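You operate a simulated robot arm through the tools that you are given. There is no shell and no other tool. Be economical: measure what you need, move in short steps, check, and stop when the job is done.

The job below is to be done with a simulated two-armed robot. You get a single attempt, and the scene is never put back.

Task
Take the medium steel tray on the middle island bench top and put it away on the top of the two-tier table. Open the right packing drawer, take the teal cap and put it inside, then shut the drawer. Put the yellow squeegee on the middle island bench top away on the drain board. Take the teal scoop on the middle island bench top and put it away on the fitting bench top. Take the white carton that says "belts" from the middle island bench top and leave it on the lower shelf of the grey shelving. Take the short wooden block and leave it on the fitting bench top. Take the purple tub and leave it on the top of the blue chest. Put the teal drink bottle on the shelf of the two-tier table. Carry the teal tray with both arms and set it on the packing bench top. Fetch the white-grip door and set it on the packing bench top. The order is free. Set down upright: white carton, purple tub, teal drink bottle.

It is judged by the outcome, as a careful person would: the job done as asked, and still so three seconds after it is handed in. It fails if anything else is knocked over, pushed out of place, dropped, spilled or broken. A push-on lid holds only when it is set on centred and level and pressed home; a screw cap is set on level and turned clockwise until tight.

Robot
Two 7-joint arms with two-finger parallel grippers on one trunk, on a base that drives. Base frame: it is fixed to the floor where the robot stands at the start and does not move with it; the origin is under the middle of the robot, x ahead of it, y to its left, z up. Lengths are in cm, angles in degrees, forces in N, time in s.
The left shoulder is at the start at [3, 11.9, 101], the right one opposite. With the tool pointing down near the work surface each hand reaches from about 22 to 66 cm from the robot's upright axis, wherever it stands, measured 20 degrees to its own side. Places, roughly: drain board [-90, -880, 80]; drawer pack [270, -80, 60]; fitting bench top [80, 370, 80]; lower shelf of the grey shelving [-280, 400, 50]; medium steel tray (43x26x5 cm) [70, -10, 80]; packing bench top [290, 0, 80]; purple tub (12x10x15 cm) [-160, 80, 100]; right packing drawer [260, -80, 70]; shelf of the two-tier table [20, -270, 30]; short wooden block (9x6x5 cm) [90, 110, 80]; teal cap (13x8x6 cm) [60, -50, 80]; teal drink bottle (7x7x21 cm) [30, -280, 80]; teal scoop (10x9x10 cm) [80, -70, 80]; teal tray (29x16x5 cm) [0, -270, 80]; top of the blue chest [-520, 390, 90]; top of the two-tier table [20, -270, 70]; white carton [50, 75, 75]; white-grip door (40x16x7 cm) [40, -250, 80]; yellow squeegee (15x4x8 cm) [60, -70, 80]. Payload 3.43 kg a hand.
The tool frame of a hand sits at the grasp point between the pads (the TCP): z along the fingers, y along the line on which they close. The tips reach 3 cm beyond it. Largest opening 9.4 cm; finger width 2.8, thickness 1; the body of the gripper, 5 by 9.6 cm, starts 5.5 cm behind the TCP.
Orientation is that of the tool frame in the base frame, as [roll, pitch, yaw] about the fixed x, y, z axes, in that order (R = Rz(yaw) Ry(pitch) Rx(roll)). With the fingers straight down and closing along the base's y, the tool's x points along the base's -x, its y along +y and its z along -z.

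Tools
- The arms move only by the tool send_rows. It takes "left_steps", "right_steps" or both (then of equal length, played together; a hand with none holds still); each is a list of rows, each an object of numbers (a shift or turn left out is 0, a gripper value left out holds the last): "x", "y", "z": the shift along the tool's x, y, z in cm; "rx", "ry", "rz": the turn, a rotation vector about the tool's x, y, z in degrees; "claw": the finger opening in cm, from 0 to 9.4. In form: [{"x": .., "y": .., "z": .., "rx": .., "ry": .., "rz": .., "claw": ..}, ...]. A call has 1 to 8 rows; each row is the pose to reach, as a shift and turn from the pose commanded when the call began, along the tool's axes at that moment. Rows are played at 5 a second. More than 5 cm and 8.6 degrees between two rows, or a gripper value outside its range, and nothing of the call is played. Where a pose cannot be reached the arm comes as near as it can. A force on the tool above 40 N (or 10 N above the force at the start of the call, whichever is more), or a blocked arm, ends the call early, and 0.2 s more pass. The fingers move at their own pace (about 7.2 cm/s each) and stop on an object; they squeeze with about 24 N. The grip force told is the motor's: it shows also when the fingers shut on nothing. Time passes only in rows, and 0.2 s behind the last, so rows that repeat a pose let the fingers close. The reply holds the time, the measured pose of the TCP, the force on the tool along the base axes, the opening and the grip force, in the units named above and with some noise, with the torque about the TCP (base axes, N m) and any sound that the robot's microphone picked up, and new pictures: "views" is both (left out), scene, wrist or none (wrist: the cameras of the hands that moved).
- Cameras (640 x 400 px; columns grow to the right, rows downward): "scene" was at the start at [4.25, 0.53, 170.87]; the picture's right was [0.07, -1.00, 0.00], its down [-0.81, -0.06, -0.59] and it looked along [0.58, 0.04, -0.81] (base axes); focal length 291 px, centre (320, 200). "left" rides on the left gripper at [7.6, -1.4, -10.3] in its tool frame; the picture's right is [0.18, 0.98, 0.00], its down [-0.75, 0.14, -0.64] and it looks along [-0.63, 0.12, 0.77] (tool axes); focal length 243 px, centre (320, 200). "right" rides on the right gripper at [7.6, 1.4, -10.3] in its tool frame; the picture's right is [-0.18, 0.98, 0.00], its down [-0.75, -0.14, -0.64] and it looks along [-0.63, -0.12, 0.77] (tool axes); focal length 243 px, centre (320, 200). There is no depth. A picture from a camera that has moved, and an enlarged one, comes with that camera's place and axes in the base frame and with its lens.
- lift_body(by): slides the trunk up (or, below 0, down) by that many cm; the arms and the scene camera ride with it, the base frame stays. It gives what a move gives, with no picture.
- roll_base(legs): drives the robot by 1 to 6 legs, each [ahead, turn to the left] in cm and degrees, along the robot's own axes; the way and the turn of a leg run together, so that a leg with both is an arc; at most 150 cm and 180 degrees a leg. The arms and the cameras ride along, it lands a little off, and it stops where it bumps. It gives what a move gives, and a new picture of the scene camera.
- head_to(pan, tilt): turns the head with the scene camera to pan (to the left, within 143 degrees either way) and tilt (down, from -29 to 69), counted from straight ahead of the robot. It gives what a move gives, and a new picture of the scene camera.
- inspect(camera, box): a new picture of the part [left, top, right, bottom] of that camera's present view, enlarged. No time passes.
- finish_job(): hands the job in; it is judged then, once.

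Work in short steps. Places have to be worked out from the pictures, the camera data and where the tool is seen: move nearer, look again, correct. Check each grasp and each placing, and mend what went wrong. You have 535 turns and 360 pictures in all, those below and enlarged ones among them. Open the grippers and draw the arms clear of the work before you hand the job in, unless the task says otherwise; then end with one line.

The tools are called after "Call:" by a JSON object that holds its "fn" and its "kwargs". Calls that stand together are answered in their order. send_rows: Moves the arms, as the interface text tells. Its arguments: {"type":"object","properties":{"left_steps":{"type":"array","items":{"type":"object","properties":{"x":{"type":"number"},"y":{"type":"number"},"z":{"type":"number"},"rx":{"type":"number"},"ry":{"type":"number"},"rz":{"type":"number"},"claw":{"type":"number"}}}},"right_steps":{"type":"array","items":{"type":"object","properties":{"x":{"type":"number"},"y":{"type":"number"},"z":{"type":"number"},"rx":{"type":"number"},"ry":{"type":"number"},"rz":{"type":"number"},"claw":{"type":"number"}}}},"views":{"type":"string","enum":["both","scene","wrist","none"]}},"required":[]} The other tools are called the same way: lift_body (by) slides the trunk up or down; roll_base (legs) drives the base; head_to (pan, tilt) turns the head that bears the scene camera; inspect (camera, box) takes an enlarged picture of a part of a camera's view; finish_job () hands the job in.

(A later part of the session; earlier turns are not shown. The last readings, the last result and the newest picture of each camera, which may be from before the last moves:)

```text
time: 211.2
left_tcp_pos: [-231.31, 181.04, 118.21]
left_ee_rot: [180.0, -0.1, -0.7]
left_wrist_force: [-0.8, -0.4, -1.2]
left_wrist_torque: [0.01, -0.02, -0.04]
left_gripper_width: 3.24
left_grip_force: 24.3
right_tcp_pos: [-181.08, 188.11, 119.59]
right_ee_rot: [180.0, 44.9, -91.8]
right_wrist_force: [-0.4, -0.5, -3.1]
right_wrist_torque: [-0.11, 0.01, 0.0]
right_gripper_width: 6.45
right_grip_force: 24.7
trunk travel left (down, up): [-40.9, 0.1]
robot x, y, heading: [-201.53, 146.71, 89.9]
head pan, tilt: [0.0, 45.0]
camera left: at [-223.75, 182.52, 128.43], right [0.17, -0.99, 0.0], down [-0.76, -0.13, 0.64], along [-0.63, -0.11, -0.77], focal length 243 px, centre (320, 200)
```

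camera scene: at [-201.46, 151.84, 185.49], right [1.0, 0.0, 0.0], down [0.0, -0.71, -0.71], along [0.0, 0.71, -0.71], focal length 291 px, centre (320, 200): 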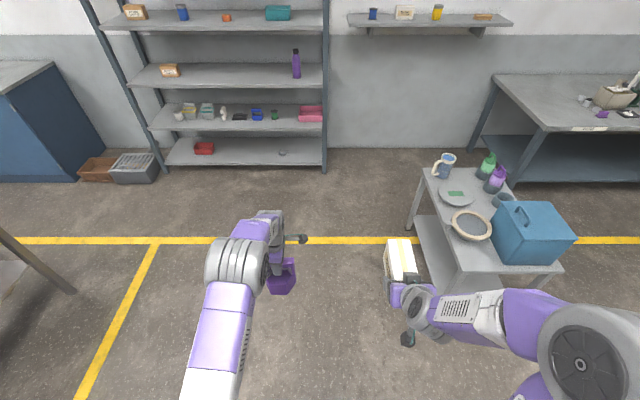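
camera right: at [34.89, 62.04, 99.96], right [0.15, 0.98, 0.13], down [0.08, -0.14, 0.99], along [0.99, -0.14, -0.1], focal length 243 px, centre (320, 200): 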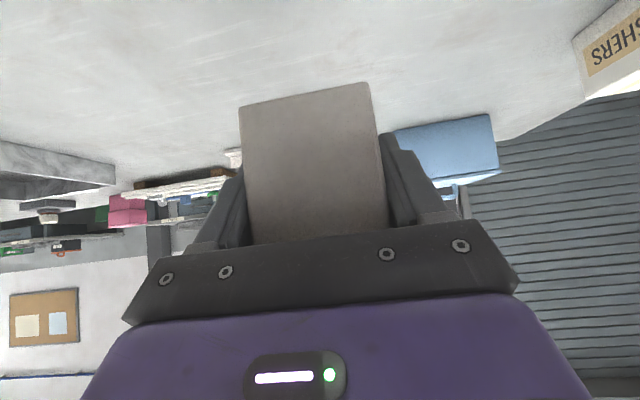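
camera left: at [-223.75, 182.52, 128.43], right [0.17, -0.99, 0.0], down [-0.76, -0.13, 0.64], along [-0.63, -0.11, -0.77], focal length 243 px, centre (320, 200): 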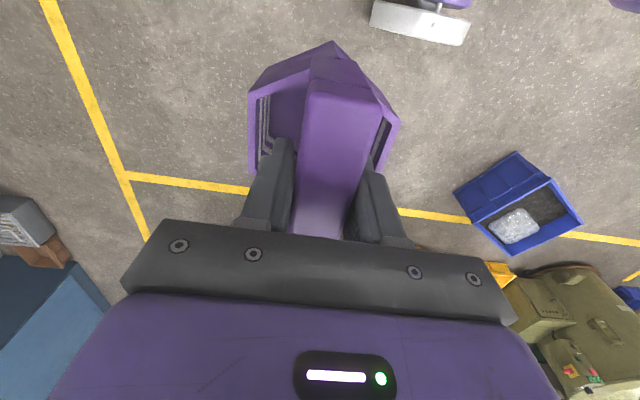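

Drive up to the shelving.

Call:
{"fn": "roll_base", "kwargs": {"legs": [[0, 15], [120, 0], [58, 0], [0, -15]]}}

Call:
{"fn": "lift_body", "kwargs": {"by": -30}}

Call:
{"fn": "head_to", "kwargs": {"pan": -5, "tilt": 60}}

```text
time: 221.9
left_tcp_pos: [-275.67, 353.46, 118.21]
left_ee_rot: [-179.9, 0.1, -0.9]
left_wrist_force: [-0.4, 0.0, -1.4]
left_wrist_torque: [-0.01, -0.01, -0.03]
left_gripper_width: 3.2
left_grip_force: 24.0
right_tcp_pos: [-225.38, 360.21, 119.7]
right_ee_rot: [-180.0, 44.7, -92.0]
right_wrist_force: [-0.1, 0.5, -2.9]
right_wrist_torque: [-0.1, -0.02, 0.01]
right_gripper_width: 6.42
right_grip_force: 24.4
trunk travel left (down, up): [-40.9, 0.1]
robot x, y, heading: [-246.06, 318.79, 89.7]
head pan, tilt: [0.0, 45.0]
camera scene: at [-246.11, 323.91, 185.49], right [1.0, 0.0, 0.0], down [0.0, -0.71, -0.71], along [0.0, 0.71, -0.71], focal length 291 px, centre (320, 200)
```

scene: 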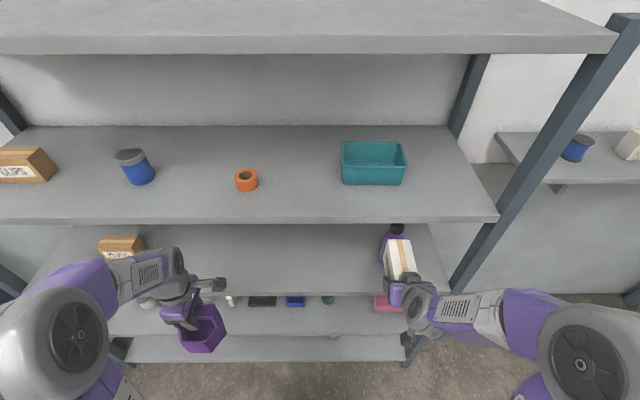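

```text
time: 224.9
left_tcp_pos: [-275.8, 353.44, 88.11]
left_ee_rot: [179.9, 0.1, -0.9]
left_wrist_force: [0.0, 0.1, -1.3]
left_wrist_torque: [0.02, 0.0, -0.01]
left_gripper_width: 3.23
left_grip_force: 24.0
right_tcp_pos: [-225.39, 360.21, 89.66]
right_ee_rot: [-180.0, 44.8, -92.1]
right_wrist_force: [-1.0, -0.7, -2.7]
right_wrist_torque: [-0.12, -0.04, -0.01]
right_gripper_width: 6.41
right_grip_force: 23.8
trunk travel left (down, up): [-10.9, 30.1]
robot x, y, heading: [-246.38, 318.69, 89.7]
head pan, tilt: [0.0, 45.0]
```

```text
time: 225.7
left_tcp_pos: [-275.75, 353.55, 88.26]
left_ee_rot: [-179.9, 0.0, -0.8]
left_wrist_force: [-0.6, 0.2, -1.2]
left_wrist_torque: [-0.03, 0.02, 0.04]
left_gripper_width: 3.22
left_grip_force: 24.1
right_tcp_pos: [-225.46, 360.09, 89.59]
right_ee_rot: [-179.9, 44.8, -92.1]
right_wrist_force: [-0.2, 0.0, -4.4]
right_wrist_torque: [-0.16, 0.02, -0.01]
right_gripper_width: 6.41
right_grip_force: 23.7
trunk travel left (down, up): [-10.9, 30.1]
robot x, y, heading: [-245.97, 318.94, 89.3]
head pan, tilt: [-5.0, 60.0]
camera scene: at [-245.54, 322.45, 153.55], right [1.0, -0.09, 0.0], down [-0.08, -0.86, -0.5], along [0.05, 0.5, -0.87], focal length 291 px, centre (320, 200)
```

scene: 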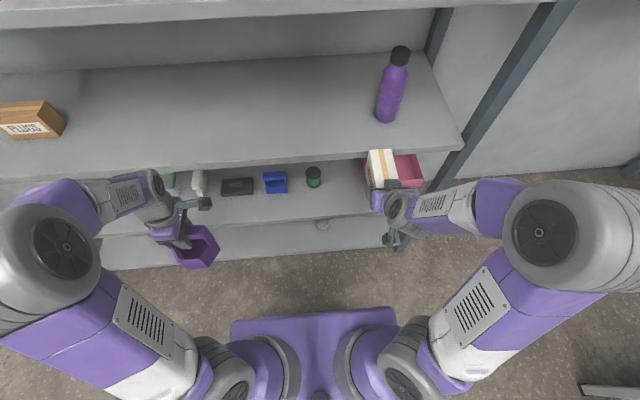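

Gap between the green can (x≈-240) and pink tray (left edge ≈-220): carton goes at x≈-230. Lower trunk and arm outside the shelf, then look.

Call:
{"fn": "lift_body", "kwargs": {"by": -10}}

Call:
{"fn": "send_rows", "kwargs": {"right_steps": [{"x": 3, "y": 1.2, "z": 3}, {"x": 6, "y": 2.4, "z": 6}, {"x": 9, "y": 3.5, "z": 9}, {"x": 12, "y": 4.6, "z": 12}, {"x": 13.8, "y": 4.6, "z": 13.8}], "views": "both"}}

```text
time: 227.0
left_tcp_pos: [-275.65, 353.48, 78.24]
left_ee_rot: [-180.0, 0.0, -0.9]
left_wrist_force: [0.1, -0.5, -2.3]
left_wrist_torque: [-0.03, 0.0, -0.01]
left_gripper_width: 3.2
left_grip_force: 23.9
right_tcp_pos: [-225.48, 360.21, 79.57]
right_ee_rot: [-180.0, 44.9, -92.2]
right_wrist_force: [0.1, -0.9, -3.4]
right_wrist_torque: [-0.11, 0.01, 0.02]
right_gripper_width: 6.43
right_grip_force: 23.6
trunk travel left (down, up): [-0.9, 40.1]
robot x, y, heading: [-246.06, 318.7, 89.7]
head pan, tilt: [-5.0, 60.0]
```

```text
time: 228.2
left_tcp_pos: [-275.84, 353.53, 78.2]
left_ee_rot: [180.0, -0.1, -0.9]
left_wrist_force: [0.2, -0.1, -1.8]
left_wrist_torque: [-0.03, 0.01, -0.02]
left_gripper_width: 3.22
left_grip_force: 23.4
right_tcp_pos: [-230.22, 360.31, 59.92]
right_ee_rot: [179.8, 44.9, -92.1]
right_wrist_force: [0.7, 0.3, -2.7]
right_wrist_torque: [-0.13, -0.01, 0.0]
right_gripper_width: 6.45
right_grip_force: 23.8
right hand out of reach, approached as far as the arm can: row 1, 2
trunk travel left (down, up): [-0.9, 40.1]
robot x, y, heading: [-246.29, 318.57, 89.7]
head pan, tilt: [-5.0, 60.0]
camera scene: at [-245.54, 322.46, 143.55], right [1.0, -0.09, 0.0], down [-0.08, -0.86, -0.5], along [0.05, 0.5, -0.87], focal length 291 px, centre (320, 200)
camera right: at [-232.07, 347.58, 61.79], right [-0.98, 0.17, 0.13], down [0.14, 0.08, 0.99], along [0.15, 0.98, -0.1], focal length 243 px, centre (320, 200)
```

scene: 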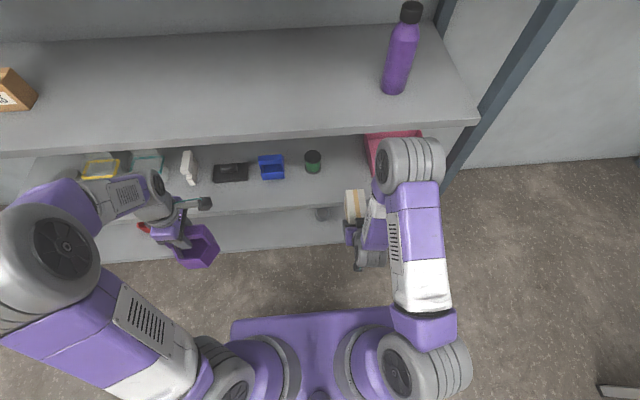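
right: 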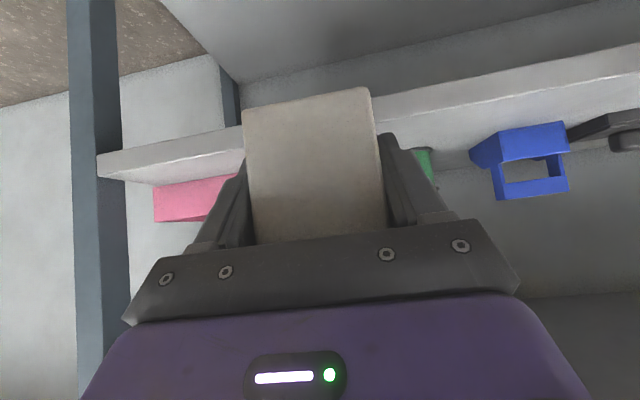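

Carton is ~3 cm above shelf level and the gap is right. Move base 9 cm closer, then slide the carton in.

Call:
{"fn": "send_rows", "kwargs": {"right_steps": [{"x": -1, "z": -1}], "views": "none"}}

Call:
{"fn": "roll_base", "kwargs": {"legs": [[8, 0]]}}

```text
time: 228.6
left_tcp_pos: [-275.81, 353.53, 78.11]
left_ee_rot: [-179.9, 0.0, -0.8]
left_wrist_force: [0.9, 0.7, -0.8]
left_wrist_torque: [-0.01, -0.01, 0.03]
left_gripper_width: 3.2
left_grip_force: 24.0
right_tcp_pos: [-230.18, 360.26, 61.43]
right_ee_rot: [-179.9, 44.8, -92.0]
right_wrist_force: [0.0, -0.3, -2.8]
right_wrist_torque: [-0.13, 0.0, -0.03]
right_gripper_width: 6.42
right_grip_force: 23.7
trunk travel left (down, up): [-0.9, 40.1]
robot x, y, heading: [-246.08, 318.73, 89.7]
head pan, tilt: [-5.0, 60.0]
```

```text
time: 229.7
left_tcp_pos: [-275.68, 361.48, 78.26]
left_ee_rot: [-180.0, 0.0, -0.8]
left_wrist_force: [-0.7, 0.4, -0.9]
left_wrist_torque: [0.01, -0.01, -0.02]
left_gripper_width: 3.22
left_grip_force: 24.4
right_tcp_pos: [-230.19, 368.31, 61.45]
right_ee_rot: [180.0, 44.9, -92.0]
right_wrist_force: [0.0, 1.0, -2.6]
right_wrist_torque: [-0.12, 0.01, 0.01]
right_gripper_width: 6.44
right_grip_force: 23.9
trunk travel left (down, up): [-0.9, 40.1]
robot x, y, heading: [-246.19, 326.71, 89.9]
head pan, tilt: [-5.0, 60.0]
camera scene: at [-245.51, 330.45, 143.54], right [1.0, -0.09, 0.0], down [-0.08, -0.86, -0.5], along [0.05, 0.5, -0.87], focal length 291 px, centre (320, 200)
```

scene: 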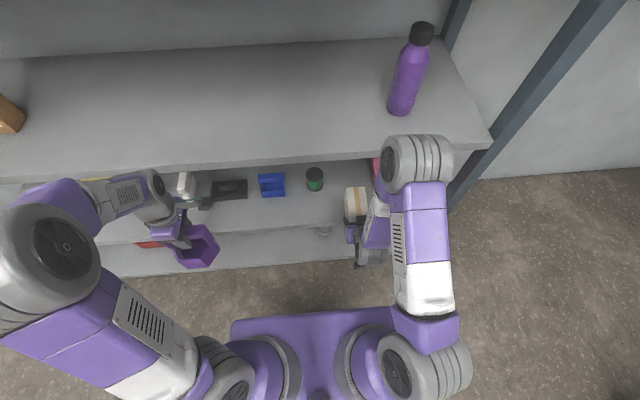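

The elbow could meet the shelf edge from here; better from farther back with the arm more extended. Back up 9 cm.

Call:
{"fn": "roll_base", "kwargs": {"legs": [[-10, 0]]}}

Call:
{"fn": "send_rows", "kwargs": {"right_steps": [{"x": -3, "z": 3}, {"x": -6, "z": 6}, {"x": -9, "z": 9}], "views": "both"}}

```text
time: 230.8
left_tcp_pos: [-275.81, 351.33, 78.16]
left_ee_rot: [179.9, 0.0, -0.9]
left_wrist_force: [-0.8, -0.3, -1.2]
left_wrist_torque: [-0.02, 0.0, 0.0]
left_gripper_width: 3.21
left_grip_force: 24.2
right_tcp_pos: [-230.18, 358.12, 61.46]
right_ee_rot: [-179.9, 44.8, -92.1]
right_wrist_force: [-0.9, 0.1, -3.2]
right_wrist_torque: [-0.12, 0.0, 0.01]
right_gripper_width: 6.42
right_grip_force: 23.5
trunk travel left (down, up): [-0.9, 40.1]
robot x, y, heading: [-246.25, 316.77, 90.1]
head pan, tilt: [-5.0, 60.0]
camera scene: at [-245.55, 320.22, 143.55], right [1.0, -0.09, 0.0], down [-0.08, -0.86, -0.5], along [0.05, 0.5, -0.87], focal length 291 px, centre (320, 200)
```

scene: 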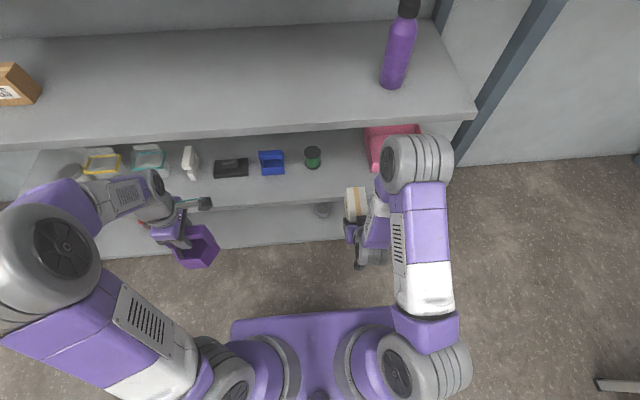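

```text
time: 231.7
left_tcp_pos: [-275.84, 351.41, 78.26]
left_ee_rot: [180.0, 0.0, -0.9]
left_wrist_force: [-0.1, 0.2, -1.9]
left_wrist_torque: [-0.02, -0.02, 0.0]
left_gripper_width: 3.21
left_grip_force: 24.0
right_tcp_pos: [-229.51, 370.88, 61.2]
right_ee_rot: [-179.9, 44.7, -91.9]
right_wrist_force: [0.3, 0.5, -3.1]
right_wrist_torque: [-0.11, 0.01, -0.01]
right_gripper_width: 6.44
right_grip_force: 23.8
trunk travel left (down, up): [-0.9, 40.1]
robot x, y, heading: [-246.54, 316.93, 89.7]
head pan, tilt: [-5.0, 60.0]
camera scene: at [-245.55, 320.33, 143.54], right [1.0, -0.09, 0.0], down [-0.08, -0.86, -0.5], along [0.05, 0.5, -0.87], focal length 291 px, centre (320, 200)
camera right: at [-231.39, 358.18, 63.08], right [-0.98, 0.16, 0.13], down [0.14, 0.08, 0.99], along [0.15, 0.98, -0.1], focal length 243 px, centre (320, 200)
```

scene: 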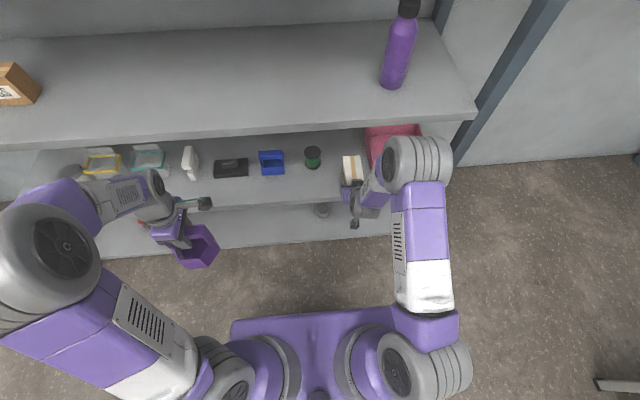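
right: 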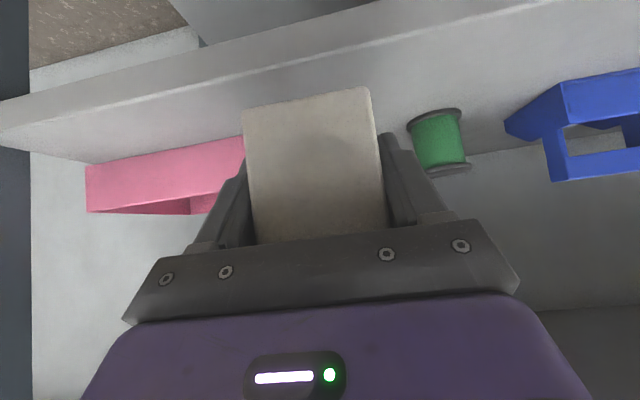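

Clear on both sides. Forward 8 more and lower gently.

Call:
{"fn": "send_rows", "kwargs": {"right_steps": [{"x": -3, "z": 3}, {"x": -5.7, "z": 5.7}, {"x": -4.7, "z": 6.7}, {"x": -4, "z": 7.4}, {"x": -3.5, "z": 7.9}, {"x": -3.1, "z": 8.3}], "views": "both"}}

```text
time: 233.1
left_tcp_pos: [-275.8, 351.35, 78.01]
left_ee_rot: [180.0, 0.1, -0.9]
left_wrist_force: [-0.8, 0.9, -2.2]
left_wrist_torque: [0.0, -0.01, -0.01]
left_gripper_width: 3.23
left_grip_force: 23.9
right_tcp_pos: [-229.48, 378.8, 57.55]
right_ee_rot: [179.9, 44.8, -92.1]
right_wrist_force: [-0.2, -0.7, -2.9]
right_wrist_torque: [-0.15, 0.05, 0.01]
right_gripper_width: 6.41
right_grip_force: 24.1
trunk travel left (down, up): [-0.9, 40.1]
robot x, y, heading: [-246.14, 316.2, 89.7]
head pan, tilt: [-5.0, 60.0]
camera scene: at [-245.55, 320.31, 143.55], right [1.0, -0.09, 0.0], down [-0.08, -0.86, -0.5], along [0.05, 0.5, -0.87], focal length 291 px, centre (320, 200)
camera right: at [-231.34, 366.05, 59.53], right [-0.98, 0.17, 0.13], down [0.14, 0.08, 0.99], along [0.15, 0.98, -0.1], focal length 243 px, centre (320, 200)
```

scene: 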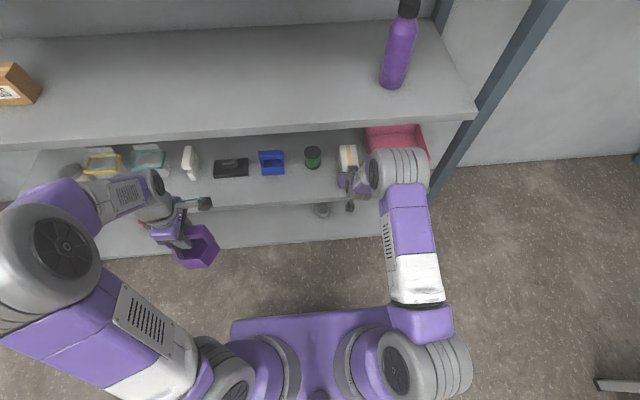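
right: 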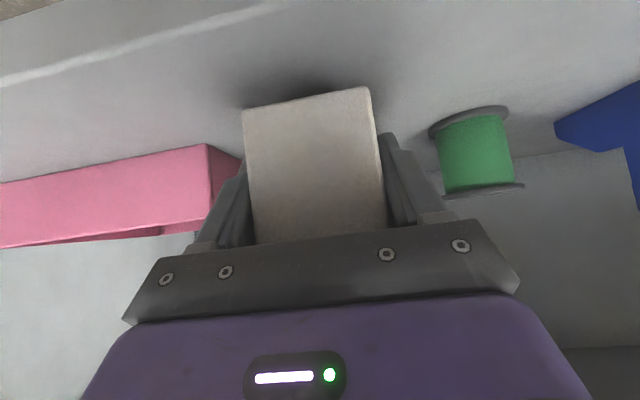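

Lower slowly to contact.

Call:
{"fn": "send_rows", "kwargs": {"right_steps": [{"x": 0.2, "z": 0.2}, {"x": 0.4, "z": 0.4}, {"x": 0.6, "z": 0.6}], "views": "none"}}

```text
time: 233.8
left_tcp_pos: [-275.71, 351.34, 78.22]
left_ee_rot: [180.0, 0.0, -0.9]
left_wrist_force: [0.9, 1.0, -1.5]
left_wrist_torque: [0.0, -0.02, -0.02]
left_gripper_width: 3.2
left_grip_force: 24.1
right_tcp_pos: [-229.47, 378.81, 56.79]
right_ee_rot: [179.9, 44.8, -92.0]
right_wrist_force: [0.2, 0.5, -3.0]
right_wrist_torque: [-0.11, -0.03, 0.01]
right_gripper_width: 6.44
right_grip_force: 23.7
trunk travel left (down, up): [-0.9, 40.1]
robot x, y, heading: [-246.25, 316.28, 89.7]
head pan, tilt: [-5.0, 60.0]
```

Call:
{"fn": "send_rows", "kwargs": {"right_steps": [{"x": 0.2, "z": 0.2}, {"x": 0.4, "z": 0.4}, {"x": 0.6, "z": 0.6}], "views": "none"}}

```text
time: 234.7
left_tcp_pos: [-275.74, 351.39, 78.22]
left_ee_rot: [-179.9, -0.1, -0.9]
left_wrist_force: [-0.6, -0.1, -0.9]
left_wrist_torque: [0.0, 0.0, 0.01]
left_gripper_width: 3.21
left_grip_force: 23.8
right_tcp_pos: [-229.63, 378.91, 56.05]
right_ee_rot: [-180.0, 45.0, -92.0]
right_wrist_force: [0.1, -1.6, 1.5]
right_wrist_torque: [0.35, 0.13, 0.03]
right_gripper_width: 6.41
right_grip_force: 23.7
trunk travel left (down, up): [-0.9, 40.1]
robot x, y, heading: [-246.31, 316.77, 90.0]
head pan, tilt: [-5.0, 60.0]
```

Contact began. A hair more, then open to 8.2 and pull out backwards along the tool axis.

Call:
{"fn": "send_rows", "kwargs": {"right_steps": [{"x": 0.15, "z": 0.15}, {"x": 0.15, "z": 0.15, "claw": 8.2}, {"x": 0.15, "z": 0.15, "claw": 8.2}, {"x": 0.15, "z": 0.15, "claw": 8.2}, {"x": 0, "z": -3, "claw": 8.2}, {"x": 0, "z": -7, "claw": 8.2}, {"x": 1, "z": -11, "claw": 8.2}], "views": "both"}}

```text
time: 236.2
left_tcp_pos: [-275.69, 351.22, 78.16]
left_ee_rot: [180.0, -0.1, -0.9]
left_wrist_force: [-0.3, -0.4, -1.5]
left_wrist_torque: [-0.02, 0.01, -0.02]
left_gripper_width: 3.21
left_grip_force: 23.9
right_tcp_pos: [-229.71, 370.3, 63.11]
right_ee_rot: [-180.0, 44.7, -92.0]
right_wrist_force: [0.3, -0.4, -0.4]
right_wrist_torque: [0.02, 0.02, -0.02]
right_gripper_width: 8.21
right_grip_force: 0.1
trunk travel left (down, up): [-0.9, 40.1]
robot x, y, heading: [-246.27, 316.63, 90.0]
head pan, tilt: [-5.0, 60.0]
camera scene: at [-245.56, 320.24, 143.55], right [1.0, -0.09, 0.0], down [-0.08, -0.86, -0.5], along [0.05, 0.5, -0.87], focal length 291 px, centre (320, 200)
camera right: at [-231.62, 357.59, 64.97], right [-0.98, 0.17, 0.13], down [0.14, 0.08, 0.99], along [0.15, 0.98, -0.1], focal length 243 px, centre (320, 200)
```

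scene: 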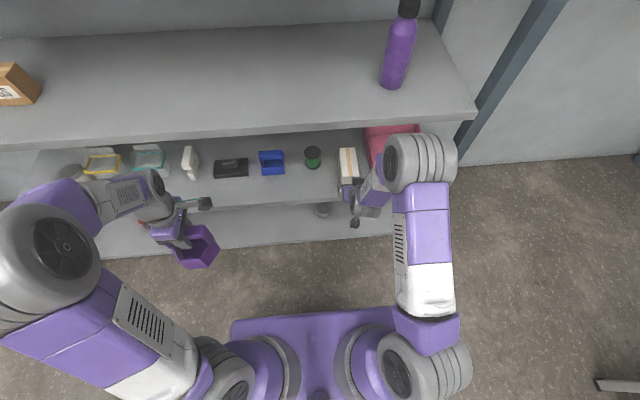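
right: 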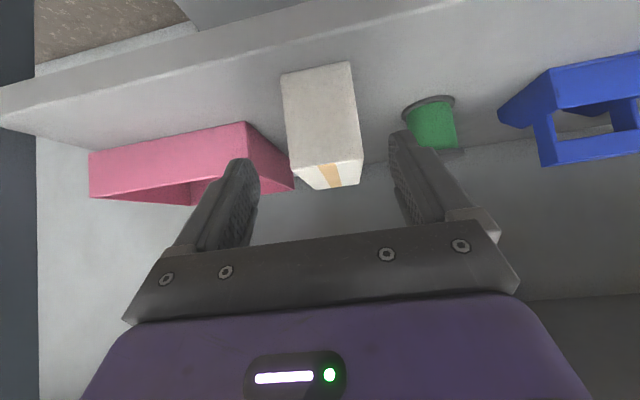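

Carton stands on the lower shelf. Back away, raise the trunk and set the right tool vertical again.

Call:
{"fn": "roll_base", "kwargs": {"legs": [[-16, 0]]}}

Call:
{"fn": "lift_body", "kwargs": {"by": 35}}

Call:
{"fn": "send_rows", "kwargs": {"right_steps": [{"ry": 8, "z": -3}, {"ry": 16, "z": -6}, {"ry": 24, "z": -9}, {"ry": 32, "z": -11}, {"ry": 40, "z": -11}, {"ry": 45, "z": -11}], "views": "none"}}

Call:
{"fn": "roll_base", "kwargs": {"legs": [[0, 90], [100, 0], [60, 0]]}}

```text
time: 237.7
left_tcp_pos: [-275.72, 335.26, 78.07]
left_ee_rot: [-180.0, -0.1, -1.0]
left_wrist_force: [0.5, -0.4, -1.3]
left_wrist_torque: [0.05, -0.01, 0.01]
left_gripper_width: 3.24
left_grip_force: 24.3
right_tcp_pos: [-229.7, 354.28, 63.08]
right_ee_rot: [-180.0, 44.7, -92.1]
right_wrist_force: [-0.1, 0.4, 0.4]
right_wrist_torque: [0.0, 0.01, 0.01]
right_gripper_width: 8.22
right_grip_force: 0.1
trunk travel left (down, up): [-0.9, 40.1]
robot x, y, heading: [-246.09, 300.52, 89.9]
head pan, tilt: [-5.0, 60.0]
camera scene: at [-245.63, 304.19, 143.55], right [1.0, -0.09, 0.0], down [-0.08, -0.86, -0.5], along [0.05, 0.5, -0.87], focal length 291 px, centre (320, 200)
```

scene: 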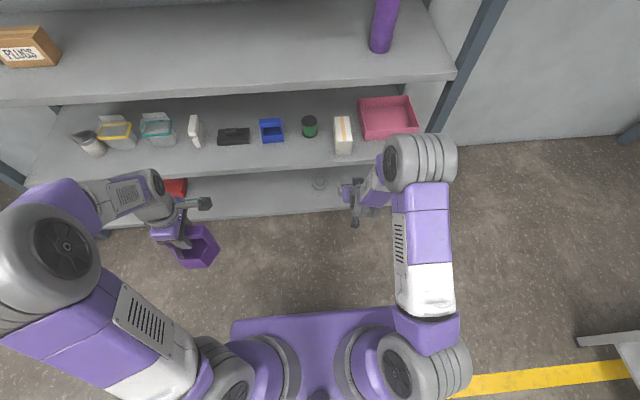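

```text
time: 241.1
left_tcp_pos: [-275.92, 335.3, 113.22]
left_ee_rot: [180.0, -0.1, -1.0]
left_wrist_force: [-0.1, 0.0, -1.4]
left_wrist_torque: [0.04, 0.03, 0.03]
left_gripper_width: 3.2
left_grip_force: 24.4
right_tcp_pos: [-229.79, 354.24, 97.92]
right_ee_rot: [180.0, 44.9, -92.1]
right_wrist_force: [0.0, 0.0, 0.0]
right_wrist_torque: [0.01, 0.02, -0.03]
right_gripper_width: 8.2
right_grip_force: 0.0
trunk travel left (down, up): [-35.9, 5.1]
robot x, y, heading: [-246.21, 300.66, 89.8]
head pan, tilt: [-5.0, 60.0]
```

```text
time: 242.5
left_tcp_pos: [-275.69, 335.34, 113.12]
left_ee_rot: [-180.0, -0.1, -1.0]
left_wrist_force: [-0.6, 0.5, -2.4]
left_wrist_torque: [0.03, -0.01, 0.0]
left_gripper_width: 3.19
left_grip_force: 24.4
right_tcp_pos: [-230.04, 346.64, 106.02]
right_ee_rot: [-180.0, -0.3, -92.1]
right_wrist_force: [-0.3, 0.2, -0.4]
right_wrist_torque: [0.02, -0.02, 0.04]
right_gripper_width: 8.2
right_grip_force: 0.1
trunk travel left (down, up): [-35.9, 5.1]
robot x, y, heading: [-246.46, 300.83, 89.6]
head pan, tilt: [-5.0, 60.0]
```

```text
time: 254.5
left_tcp_pos: [-442.51, 279.07, 113.2]
left_ee_rot: [-180.0, 0.0, 86.6]
left_wrist_force: [-1.1, 0.7, -1.3]
left_wrist_torque: [0.0, -0.01, 0.02]
left_gripper_width: 3.2
left_grip_force: 24.6
right_tcp_pos: [-452.11, 325.24, 106.05]
right_ee_rot: [180.0, -0.2, -4.6]
right_wrist_force: [1.1, 0.4, 0.1]
right_wrist_torque: [0.01, -0.02, 0.01]
right_gripper_width: 8.23
right_grip_force: 0.0
trunk travel left (down, up): [-35.9, 5.1]
robot x, y, heading: [-406.84, 307.08, 177.5]
head pan, tilt: [-5.0, 60.0]
camera scene: at [-410.32, 307.96, 178.55], right [0.13, 0.99, 0.0], down [0.86, -0.12, -0.5], along [-0.5, 0.07, -0.87], focal length 291 px, centre (320, 200)
```

scene: 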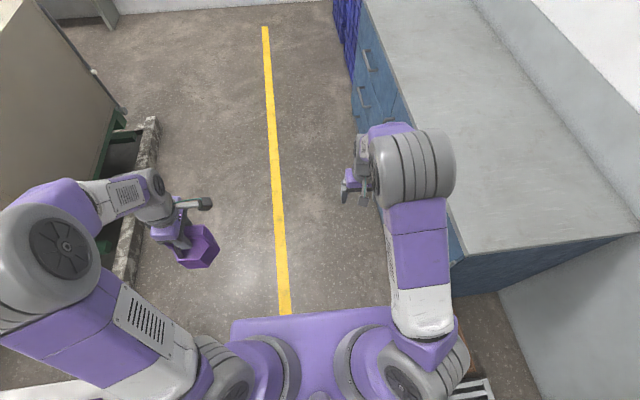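

Chest top is clear; front edge at y≈353. Drive alongside and face it.

Call:
{"fn": "roll_base", "kwargs": {"legs": [[75, 0], [0, -87.5], [5, 0]]}}

```text
time: 262.7
left_tcp_pos: [-513.78, 349.99, 113.12]
left_ee_rot: [-179.9, 0.1, 1.1]
left_wrist_force: [-0.8, 0.6, -1.2]
left_wrist_torque: [-0.02, 0.0, 0.0]
left_gripper_width: 3.22
left_grip_force: 23.7
right_tcp_pos: [-468.35, 362.87, 105.97]
right_ee_rot: [179.9, -0.1, -90.2]
right_wrist_force: [0.1, 0.4, -0.2]
right_wrist_torque: [-0.01, 0.01, 0.0]
right_gripper_width: 8.21
right_grip_force: 0.1
trunk travel left (down, up): [-35.9, 5.1]
robot x, y, heading: [-483.1, 315.99, 91.7]
head pan, tilt: [-5.0, 60.0]
camera scene: at [-482.56, 320.06, 178.55], right [1.0, -0.06, 0.0], down [-0.05, -0.86, -0.5], along [0.03, 0.5, -0.87], focal length 291 px, centre (320, 200)
```

scene: 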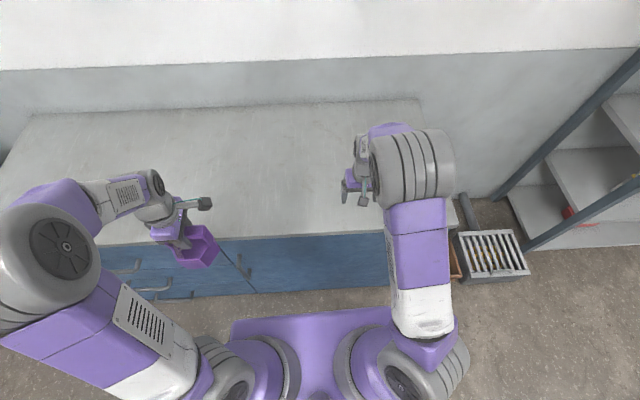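

Extend the tub over the chest to (-500,372).

Call:
{"fn": "send_rows", "kwargs": {"left_steps": [{"x": 2.5, "y": -4}, {"x": 5, "y": -8}, {"x": 7.5, "y": -12}, {"x": 10, "y": -16}, {"x": 12.5, "y": -20}, {"x": 13.8, "y": -22, "z": 2}, {"x": 13.8, "y": -22, "z": 5}], "views": "both"}}

```text
time: 264.3
left_tcp_pos: [-500.27, 372.29, 108.2]
left_ee_rot: [180.0, -0.1, 1.0]
left_wrist_force: [0.1, 1.3, -1.9]
left_wrist_torque: [-0.04, -0.03, -0.02]
left_gripper_width: 3.19
left_grip_force: 24.1
right_tcp_pos: [-468.25, 362.93, 105.94]
right_ee_rot: [180.0, -0.2, -90.1]
right_wrist_force: [0.6, -0.4, -0.3]
right_wrist_torque: [-0.05, 0.01, 0.03]
right_gripper_width: 8.17
right_grip_force: 0.1
trunk travel left (down, up): [-35.9, 5.1]
robot x, y, heading: [-483.13, 316.21, 91.5]
head pan, tilt: [-5.0, 60.0]
camera scene: at [-482.59, 320.05, 178.54], right [1.0, -0.06, 0.0], down [-0.05, -0.86, -0.5], along [0.03, 0.5, -0.87], focal length 291 px, centre (320, 200)
camera left: at [-492.81, 374.07, 118.39], right [0.2, -0.98, 0.0], down [-0.75, -0.15, 0.64], along [-0.63, -0.13, -0.77], focal length 243 px, centre (320, 200)
```

scene: 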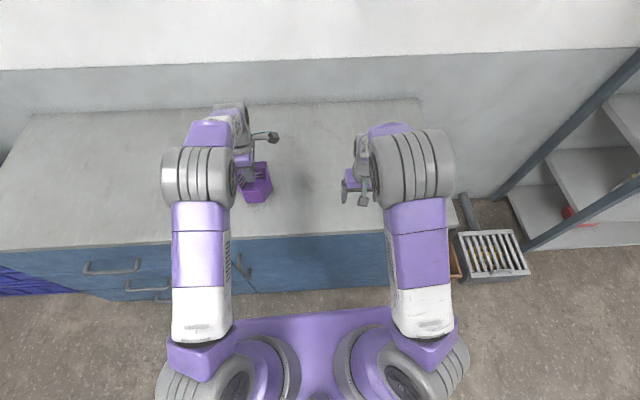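
left: 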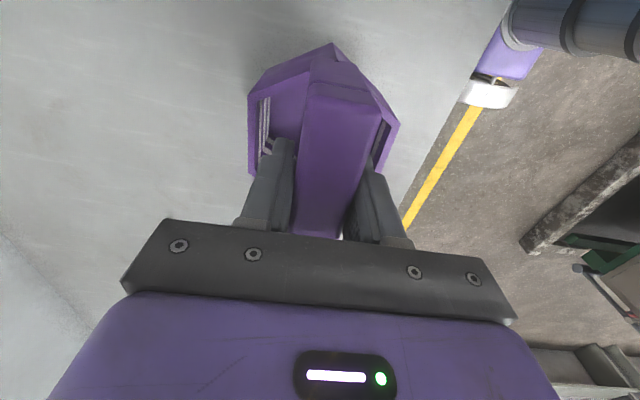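

Well over the top. Lower slowly in steps to find contact.

Call:
{"fn": "send_rows", "kwargs": {"left_steps": [{"z": 0.6}, {"z": 1.2}, {"z": 1.8}, {"z": 2.4}], "views": "none"}}

Call:
{"fn": "send_rows", "kwargs": {"left_steps": [{"z": 0.5}, {"z": 1.0}, {"z": 1.4}], "views": "none"}}

```text
time: 265.3
left_tcp_pos: [-500.37, 372.08, 105.72]
left_ee_rot: [-180.0, -0.1, 1.0]
left_wrist_force: [0.0, -0.4, -1.5]
left_wrist_torque: [-0.03, -0.01, 0.03]
left_gripper_width: 3.2
left_grip_force: 24.1
right_tcp_pos: [-468.3, 362.88, 105.9]
right_ee_rot: [180.0, -0.2, -90.0]
right_wrist_force: [-0.1, 0.4, -0.5]
right_wrist_torque: [-0.01, 0.03, 0.01]
right_gripper_width: 8.19
right_grip_force: 0.0
trunk travel left (down, up): [-35.9, 5.1]
robot x, y, heading: [-483.11, 316.0, 92.0]
head pan, tilt: [-5.0, 60.0]
```

```text
time: 266.1
left_tcp_pos: [-500.36, 372.25, 104.36]
left_ee_rot: [180.0, -0.1, 1.0]
left_wrist_force: [-0.7, 0.3, -1.6]
left_wrist_torque: [-0.03, -0.01, 0.01]
left_gripper_width: 3.2
left_grip_force: 24.1
right_tcp_pos: [-468.41, 362.82, 105.94]
right_ee_rot: [180.0, -0.2, -90.1]
right_wrist_force: [0.3, 0.7, 0.3]
right_wrist_torque: [0.0, 0.02, -0.01]
right_gripper_width: 8.19
right_grip_force: 0.0
trunk travel left (down, up): [-35.9, 5.1]
robot x, y, heading: [-483.17, 316.36, 91.7]
head pan, tilt: [-5.0, 60.0]
```

Call:
{"fn": "send_rows", "kwargs": {"left_steps": [{"z": 0.4}, {"z": 0.8}, {"z": 1.1}], "views": "wrist"}}

```text
time: 266.9
left_tcp_pos: [-500.38, 372.25, 103.46]
left_ee_rot: [-179.6, -0.1, 1.0]
left_wrist_force: [-1.9, 0.2, 20.0]
left_wrist_torque: [-0.29, 0.02, 0.0]
left_gripper_width: 3.23
left_grip_force: 23.9
right_tcp_pos: [-468.33, 362.88, 105.93]
right_ee_rot: [180.0, -0.1, -90.1]
right_wrist_force: [0.6, 0.3, -0.6]
right_wrist_torque: [-0.02, 0.03, -0.02]
right_gripper_width: 8.22
right_grip_force: 0.0
trunk travel left (down, up): [-35.9, 5.1]
robot x, y, heading: [-483.5, 316.64, 91.8]
head pan, tilt: [-5.0, 60.0]
camera left: at [-492.77, 373.87, 113.68], right [0.2, -0.98, 0.0], down [-0.75, -0.16, 0.64], along [-0.63, -0.13, -0.77], focal length 243 px, centre (320, 200)
```

left: 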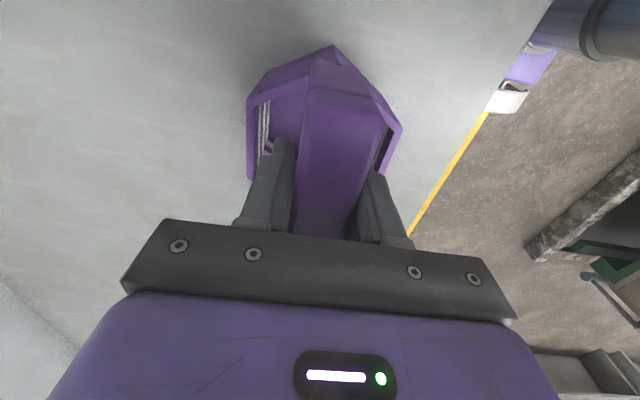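

Contact (20 N). Release: ease up, open, rise.

Call:
{"fn": "send_rows", "kwargs": {"left_steps": [{"z": -0.3}, {"z": -0.3, "claw": 7}, {"z": -0.3, "claw": 7}, {"z": -0.3, "claw": 7}, {"z": -4, "claw": 7}, {"z": -8, "claw": 7}, {"z": -12, "claw": 9.4}], "views": "both"}}

```text
time: 268.5
left_tcp_pos: [-500.15, 372.2, 115.39]
left_ee_rot: [179.9, 0.0, 1.0]
left_wrist_force: [1.0, -0.3, 0.3]
left_wrist_torque: [0.02, -0.03, -0.01]
left_gripper_width: 9.41
left_grip_force: 0.0
right_tcp_pos: [-468.38, 362.79, 105.98]
right_ee_rot: [180.0, -0.2, -90.1]
right_wrist_force: [0.7, -0.3, -0.3]
right_wrist_torque: [0.0, -0.04, 0.01]
right_gripper_width: 8.18
right_grip_force: 0.0
trunk travel left (down, up): [-35.9, 5.1]
robot x, y, heading: [-482.81, 316.45, 91.5]
head pan, tilt: [-5.0, 60.0]
camera scene: at [-482.52, 319.88, 178.55], right [1.0, -0.06, 0.0], down [-0.05, -0.86, -0.5], along [0.03, 0.5, -0.87], focal length 291 px, centre (320, 200)
camera left: at [-492.6, 373.85, 125.59], right [0.2, -0.98, 0.0], down [-0.75, -0.15, 0.64], along [-0.63, -0.13, -0.77], focal length 243 px, centre (320, 200)
```

scene: 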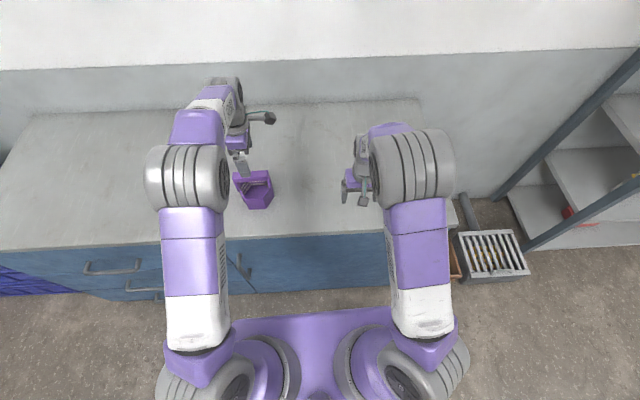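
left: 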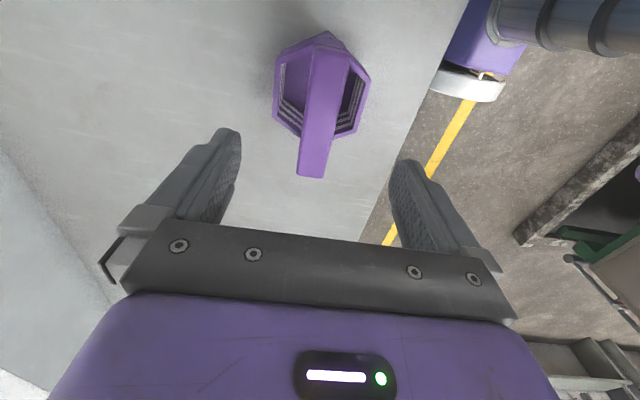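

Tub stands upright. Tuck the left arm and drive back to the island front for the cap.

Call:
{"fn": "send_rows", "kwargs": {"left_steps": [{"z": -2, "y": 4, "x": -2, "rz": 8.5}, {"z": -4, "y": 8, "x": -4, "rz": 17}, {"z": -4, "y": 12, "x": -5, "rz": 25.5}, {"z": -4, "y": 16, "x": -6, "rz": 34}, {"z": -4, "y": 20, "x": -7, "rz": 42.5}, {"z": -4, "y": 22, "x": -8, "rz": 51}, {"z": -4, "y": 22, "x": -8, "rz": 59.5}, {"z": -4, "y": 22, "x": -8, "rz": 68}], "views": "none"}}

Call:
{"fn": "roll_base", "kwargs": {"legs": [[-8, 0], [0, -92], [150, 0], [133, 0], [0, -90], [158, 0]]}}

```text
time: 270.3
left_tcp_pos: [-507.96, 350.19, 119.49]
left_ee_rot: [180.0, 0.0, -67.3]
left_wrist_force: [0.9, 0.0, -0.2]
left_wrist_torque: [0.01, 0.0, -0.01]
left_gripper_width: 9.38
left_grip_force: 0.1
right_tcp_pos: [-468.38, 362.9, 105.97]
right_ee_rot: [179.9, -0.2, -90.1]
right_wrist_force: [-0.4, 0.0, -0.2]
right_wrist_torque: [0.0, -0.01, -0.04]
right_gripper_width: 8.22
right_grip_force: 0.0
trunk travel left (down, up): [-35.9, 5.1]
robot x, y, heading: [-483.07, 316.57, 91.6]
head pan, tilt: [-5.0, 60.0]
```

```text
refused: 158 is not a number from -150 to 150
```

Call:
{"fn": "roll_base", "kwargs": {"legs": [[-8, 0], [0, -92], [150, 0], [133, 0], [0, -90], [150, 0]]}}

```text
time: 298.9
left_tcp_pos: [-173.23, 127.85, 119.29]
left_ee_rot: [180.0, 0.0, 114.2]
left_wrist_force: [0.4, -0.3, 0.2]
left_wrist_torque: [0.03, -0.01, -0.03]
left_gripper_width: 9.4
left_grip_force: 0.0
right_tcp_pos: [-212.47, 114.05, 105.94]
right_ee_rot: [-180.0, -0.1, 91.1]
right_wrist_force: [-0.7, -0.7, -0.1]
right_wrist_torque: [-0.02, 0.02, 0.0]
right_gripper_width: 8.21
right_grip_force: 0.0
trunk travel left (down, up): [-35.9, 5.1]
robot x, y, heading: [-199.05, 160.96, -87.0]
head pan, tilt: [-5.0, 60.0]
camera scene: at [-199.3, 157.35, 178.55], right [-1.0, 0.04, 0.0], down [0.03, 0.87, -0.5], along [-0.02, -0.5, -0.87], focal length 291 px, centre (320, 200)
```

scene: 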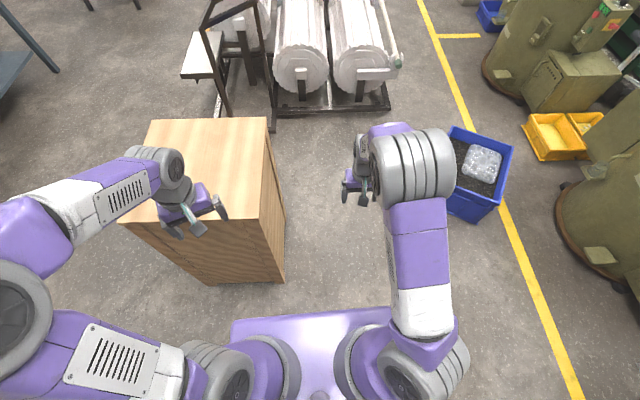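

Continue: east past the trolley, then south along the island front.

Call:
{"fn": "roll_base", "kwargs": {"legs": [[0, 82], [150, 0], [10, 0], [0, -85]]}}

```text
time: 314.1
left_tcp_pos: [-16.44, 113.28, 119.18]
left_ee_rot: [-180.0, 0.0, 112.5]
left_wrist_force: [0.4, 0.2, 0.7]
left_wrist_torque: [0.02, -0.01, 0.02]
left_gripper_width: 9.43
left_grip_force: 0.1
right_tcp_pos: [-55.99, 100.91, 105.98]
right_ee_rot: [179.9, -0.2, 89.3]
right_wrist_force: [0.0, -0.2, -1.1]
right_wrist_torque: [0.01, -0.03, 0.0]
right_gripper_width: 8.23
right_grip_force: 0.0
trunk travel left (down, up): [-35.9, 5.1]
robot x, y, heading: [-41.01, 147.4, -88.8]
head pan, tilt: [-5.0, 60.0]
camera scene: at [-41.48, 143.63, 178.55], right [-1.0, 0.07, 0.0], down [0.06, 0.86, -0.5], along [-0.03, -0.5, -0.87], focal length 291 px, centre (320, 200)
```

scene: 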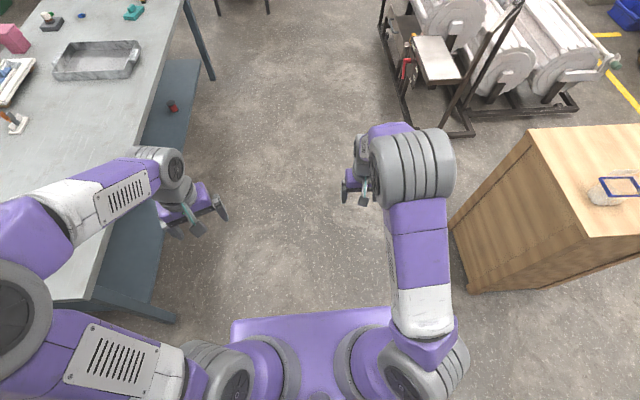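

Call:
{"fn": "roll_base", "kwargs": {"legs": [[150, 0], [33, 0], [0, 89], [38, 0]]}}

Call:
{"fn": "head_to", "kwargs": {"pan": -15, "tilt": 50}}

```text
time: 329.1
left_tcp_pos: [34.35, -13.81, 119.29]
left_ee_rot: [180.0, 0.0, -159.9]
left_wrist_force: [-0.4, 0.4, 0.3]
left_wrist_torque: [0.04, 0.01, -0.01]
left_gripper_width: 9.38
left_grip_force: 0.2
right_tcp_pos: [45.04, -54.0, 105.94]
right_ee_rot: [180.0, -0.1, 177.1]
right_wrist_force: [0.5, -0.2, -0.2]
right_wrist_torque: [0.02, 0.03, 0.02]
right_gripper_width: 8.21
right_grip_force: 0.0
trunk travel left (down, up): [-35.9, 5.1]
robot x, y, heading: [-0.6, -36.83, -1.2]
head pan, tilt: [-5.0, 60.0]
camera scene: at [2.9, -37.73, 178.55], right [-0.11, -0.99, 0.0], down [-0.86, 0.09, -0.5], along [0.5, -0.05, -0.87], focal length 291 px, centre (320, 200)
```

scene: 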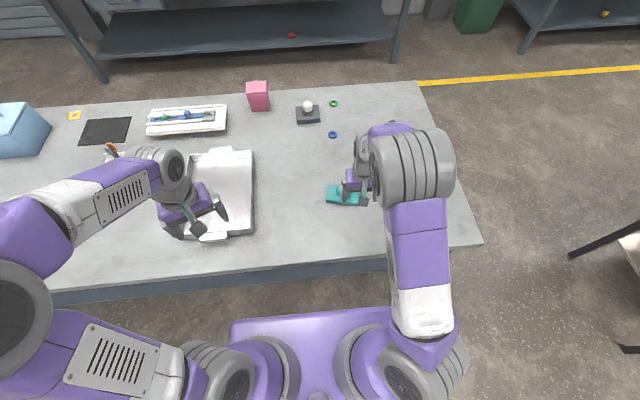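

```text
time: 329.9
left_tcp_pos: [34.36, -13.97, 119.31]
left_ee_rot: [-180.0, 0.0, -160.0]
left_wrist_force: [0.2, -0.6, -0.3]
left_wrist_torque: [0.02, 0.01, 0.01]
left_gripper_width: 9.42
left_grip_force: 0.0
right_tcp_pos: [45.07, -54.16, 105.95]
right_ee_rot: [179.9, -0.2, 176.9]
right_wrist_force: [0.4, 0.2, 0.0]
right_wrist_torque: [0.0, -0.03, 0.02]
right_gripper_width: 8.19
right_grip_force: 0.1
trunk travel left (down, up): [-35.9, 5.1]
robot x, y, heading: [-0.48, -36.77, -1.1]
head pan, tilt: [-15.0, 50.0]
camera scene: at [3.65, -39.15, 179.8], right [-0.28, -0.96, 0.0], down [-0.74, 0.21, -0.64], along [0.62, -0.18, -0.77], focal length 291 px, centre (320, 200)
```

scene: 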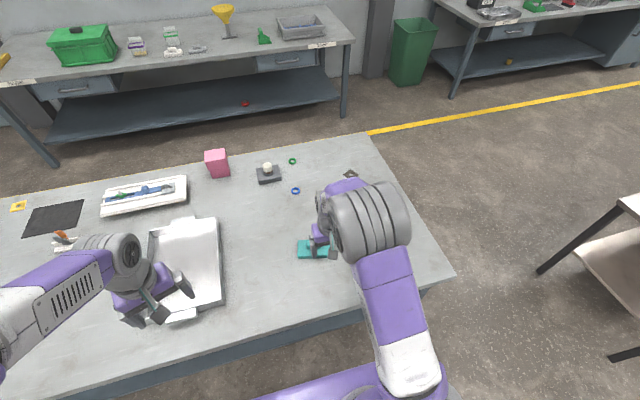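

Call:
{"fn": "inspect", "kwargs": {"camera": "right", "box": [0, 0, 640, 400]}}

Call:
{"fn": "inspect", "kwargs": {"camera": "scene", "box": [200, 0, 360, 100]}}

```text
1.00 times, centred on (320, 200) of right (not enlarged: the box is as wide or as high as the picture)
camera zoom: at [37.56, -52.34, 116.15], right [0.24, 0.97, 0.0], down [0.75, -0.18, 0.64], along [0.62, -0.15, -0.77], focal length 243 px, centre (320, 200)
```

zoom: 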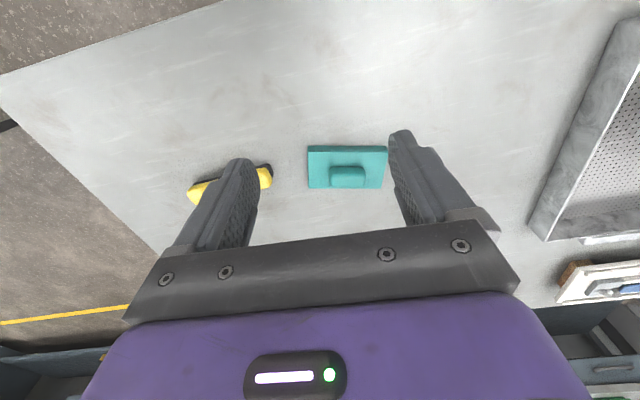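

```text
4.00 times, centred on (280, 50) of scene
camera zoom: at [3.65, -39.15, 179.8], right [-0.28, -0.96, 0.0], down [-0.74, 0.21, -0.64], along [0.62, -0.18, -0.77], focal length 1164 px, centre (480, 800)
```

zoom: 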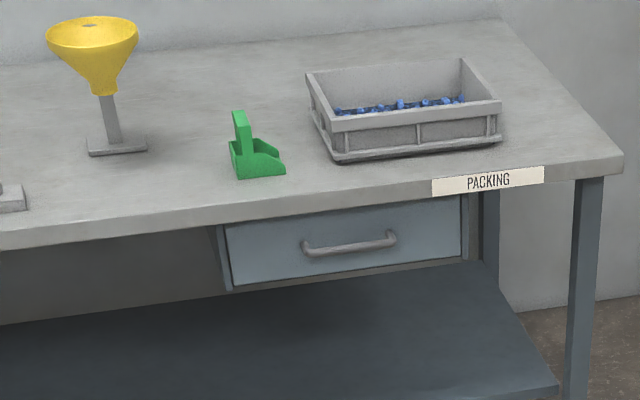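

Cap with its knob is at ≈(58.9,-53). Move the right hand above it.

Call:
{"fn": "send_rows", "kwargs": {"right_steps": [{"x": -4.5, "y": 0.6, "claw": 9.4}, {"x": -9, "y": 1.2}, {"x": -13.7, "y": 1.8}, {"x": -13.7, "y": 1.8, "z": 4}, {"x": -13.7, "y": 1.8, "z": 8}], "views": "wrist"}}

```text
time: 331.1
left_tcp_pos: [34.42, -13.83, 119.34]
left_ee_rot: [-180.0, 0.0, -160.0]
left_wrist_force: [-0.3, -0.3, -0.2]
left_wrist_torque: [-0.01, -0.03, -0.03]
left_gripper_width: 9.4
left_grip_force: 0.0
right_tcp_pos: [59.09, -53.09, 97.83]
right_ee_rot: [180.0, -0.2, 177.0]
right_wrist_force: [-0.2, -0.3, 0.2]
right_wrist_torque: [0.02, 0.02, 0.01]
right_gripper_width: 9.41
right_grip_force: 0.0
trunk travel left (down, up): [-35.9, 5.1]
robot x, y, heading: [-0.75, -37.13, -1.3]
head pan, tilt: [-15.0, 50.0]
camera right: at [51.54, -51.34, 108.07], right [0.24, 0.97, 0.0], down [0.75, -0.18, 0.64], along [0.62, -0.15, -0.77], focal length 243 px, centre (320, 200)
```

right: 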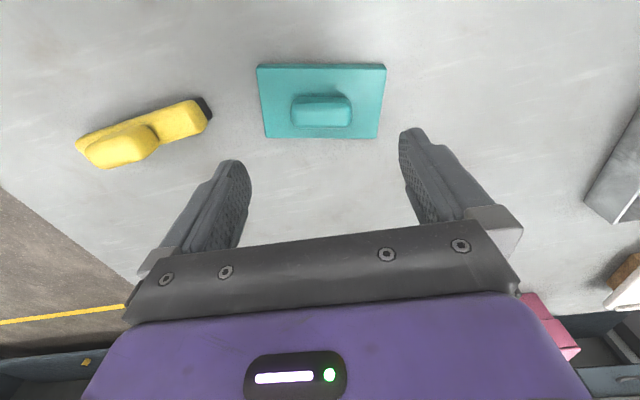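

Rotate 10°, nudge forward 0.6, and descend to just above.

Call:
{"fn": "send_rows", "kwargs": {"right_steps": [{"x": -0.6, "z": 3, "rz": 5}, {"x": -0.6, "z": 6, "rz": 10}, {"x": -0.6, "z": 9.5, "rz": 10}], "views": "wrist"}}

```text
time: 331.9
left_tcp_pos: [34.45, -13.81, 119.34]
left_ee_rot: [179.9, -0.1, -159.9]
left_wrist_force: [0.4, -0.5, 0.4]
left_wrist_torque: [-0.05, 0.0, -0.01]
left_gripper_width: 9.38
left_grip_force: 0.1
right_tcp_pos: [59.47, -52.93, 88.01]
right_ee_rot: [180.0, -0.2, 166.9]
right_wrist_force: [0.0, 0.3, 0.2]
right_wrist_torque: [-0.04, 0.0, -0.01]
right_gripper_width: 9.4
right_grip_force: 0.0
trunk travel left (down, up): [-35.9, 5.1]
robot x, y, heading: [-0.68, -36.78, -1.2]
head pan, tilt: [-15.0, 50.0]
camera right: at [52.36, -49.98, 98.3], right [0.4, 0.92, 0.0], down [0.7, -0.31, 0.64], along [0.59, -0.26, -0.77], focal length 243 px, centre (320, 200)
```

right: 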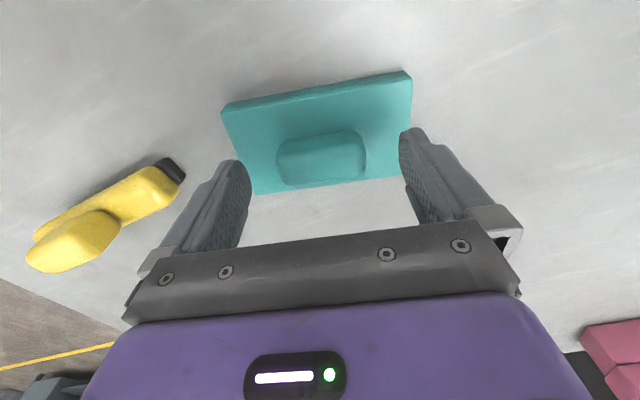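

Aligned. Descend the last 2.6 cm and grip the knob, then lift.

Call:
{"fn": "send_rows", "kwargs": {"right_steps": [{"z": 1.5}, {"z": 2.7}, {"z": 2.7, "claw": 0}, {"z": 2.7, "claw": 0}, {"z": 2.7, "claw": 0}, {"z": 0, "claw": 0}, {"z": -4, "claw": 0}], "views": "wrist"}}

```text
time: 333.4
left_tcp_pos: [34.16, -13.87, 119.24]
left_ee_rot: [-179.9, 0.0, -159.9]
left_wrist_force: [-0.6, -0.9, -0.5]
left_wrist_torque: [0.01, 0.02, 0.01]
left_gripper_width: 9.39
left_grip_force: 0.1
right_tcp_pos: [59.22, -52.93, 92.33]
right_ee_rot: [-179.9, -0.1, 167.0]
right_wrist_force: [-0.2, 0.8, -0.9]
right_wrist_torque: [0.01, 0.0, 0.03]
right_gripper_width: 5.89
right_grip_force: 23.4
trunk travel left (down, up): [-35.9, 5.1]
robot x, y, heading: [-0.47, -37.17, -0.9]
head pan, tilt: [-15.0, 50.0]
camera right: at [52.2, -50.02, 102.61], right [0.4, 0.92, 0.0], down [0.71, -0.31, 0.64], along [0.58, -0.26, -0.77], focal length 243 px, centre (320, 200)
```

right: 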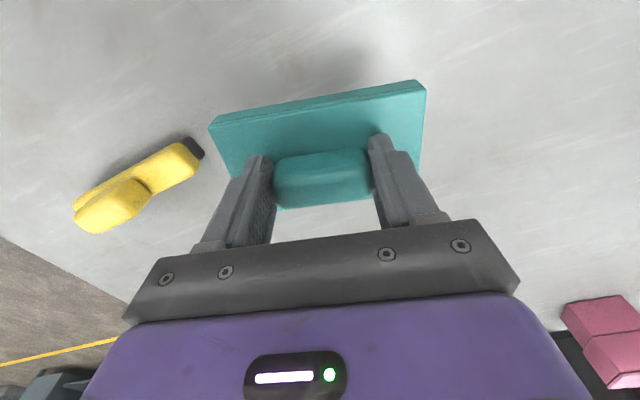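

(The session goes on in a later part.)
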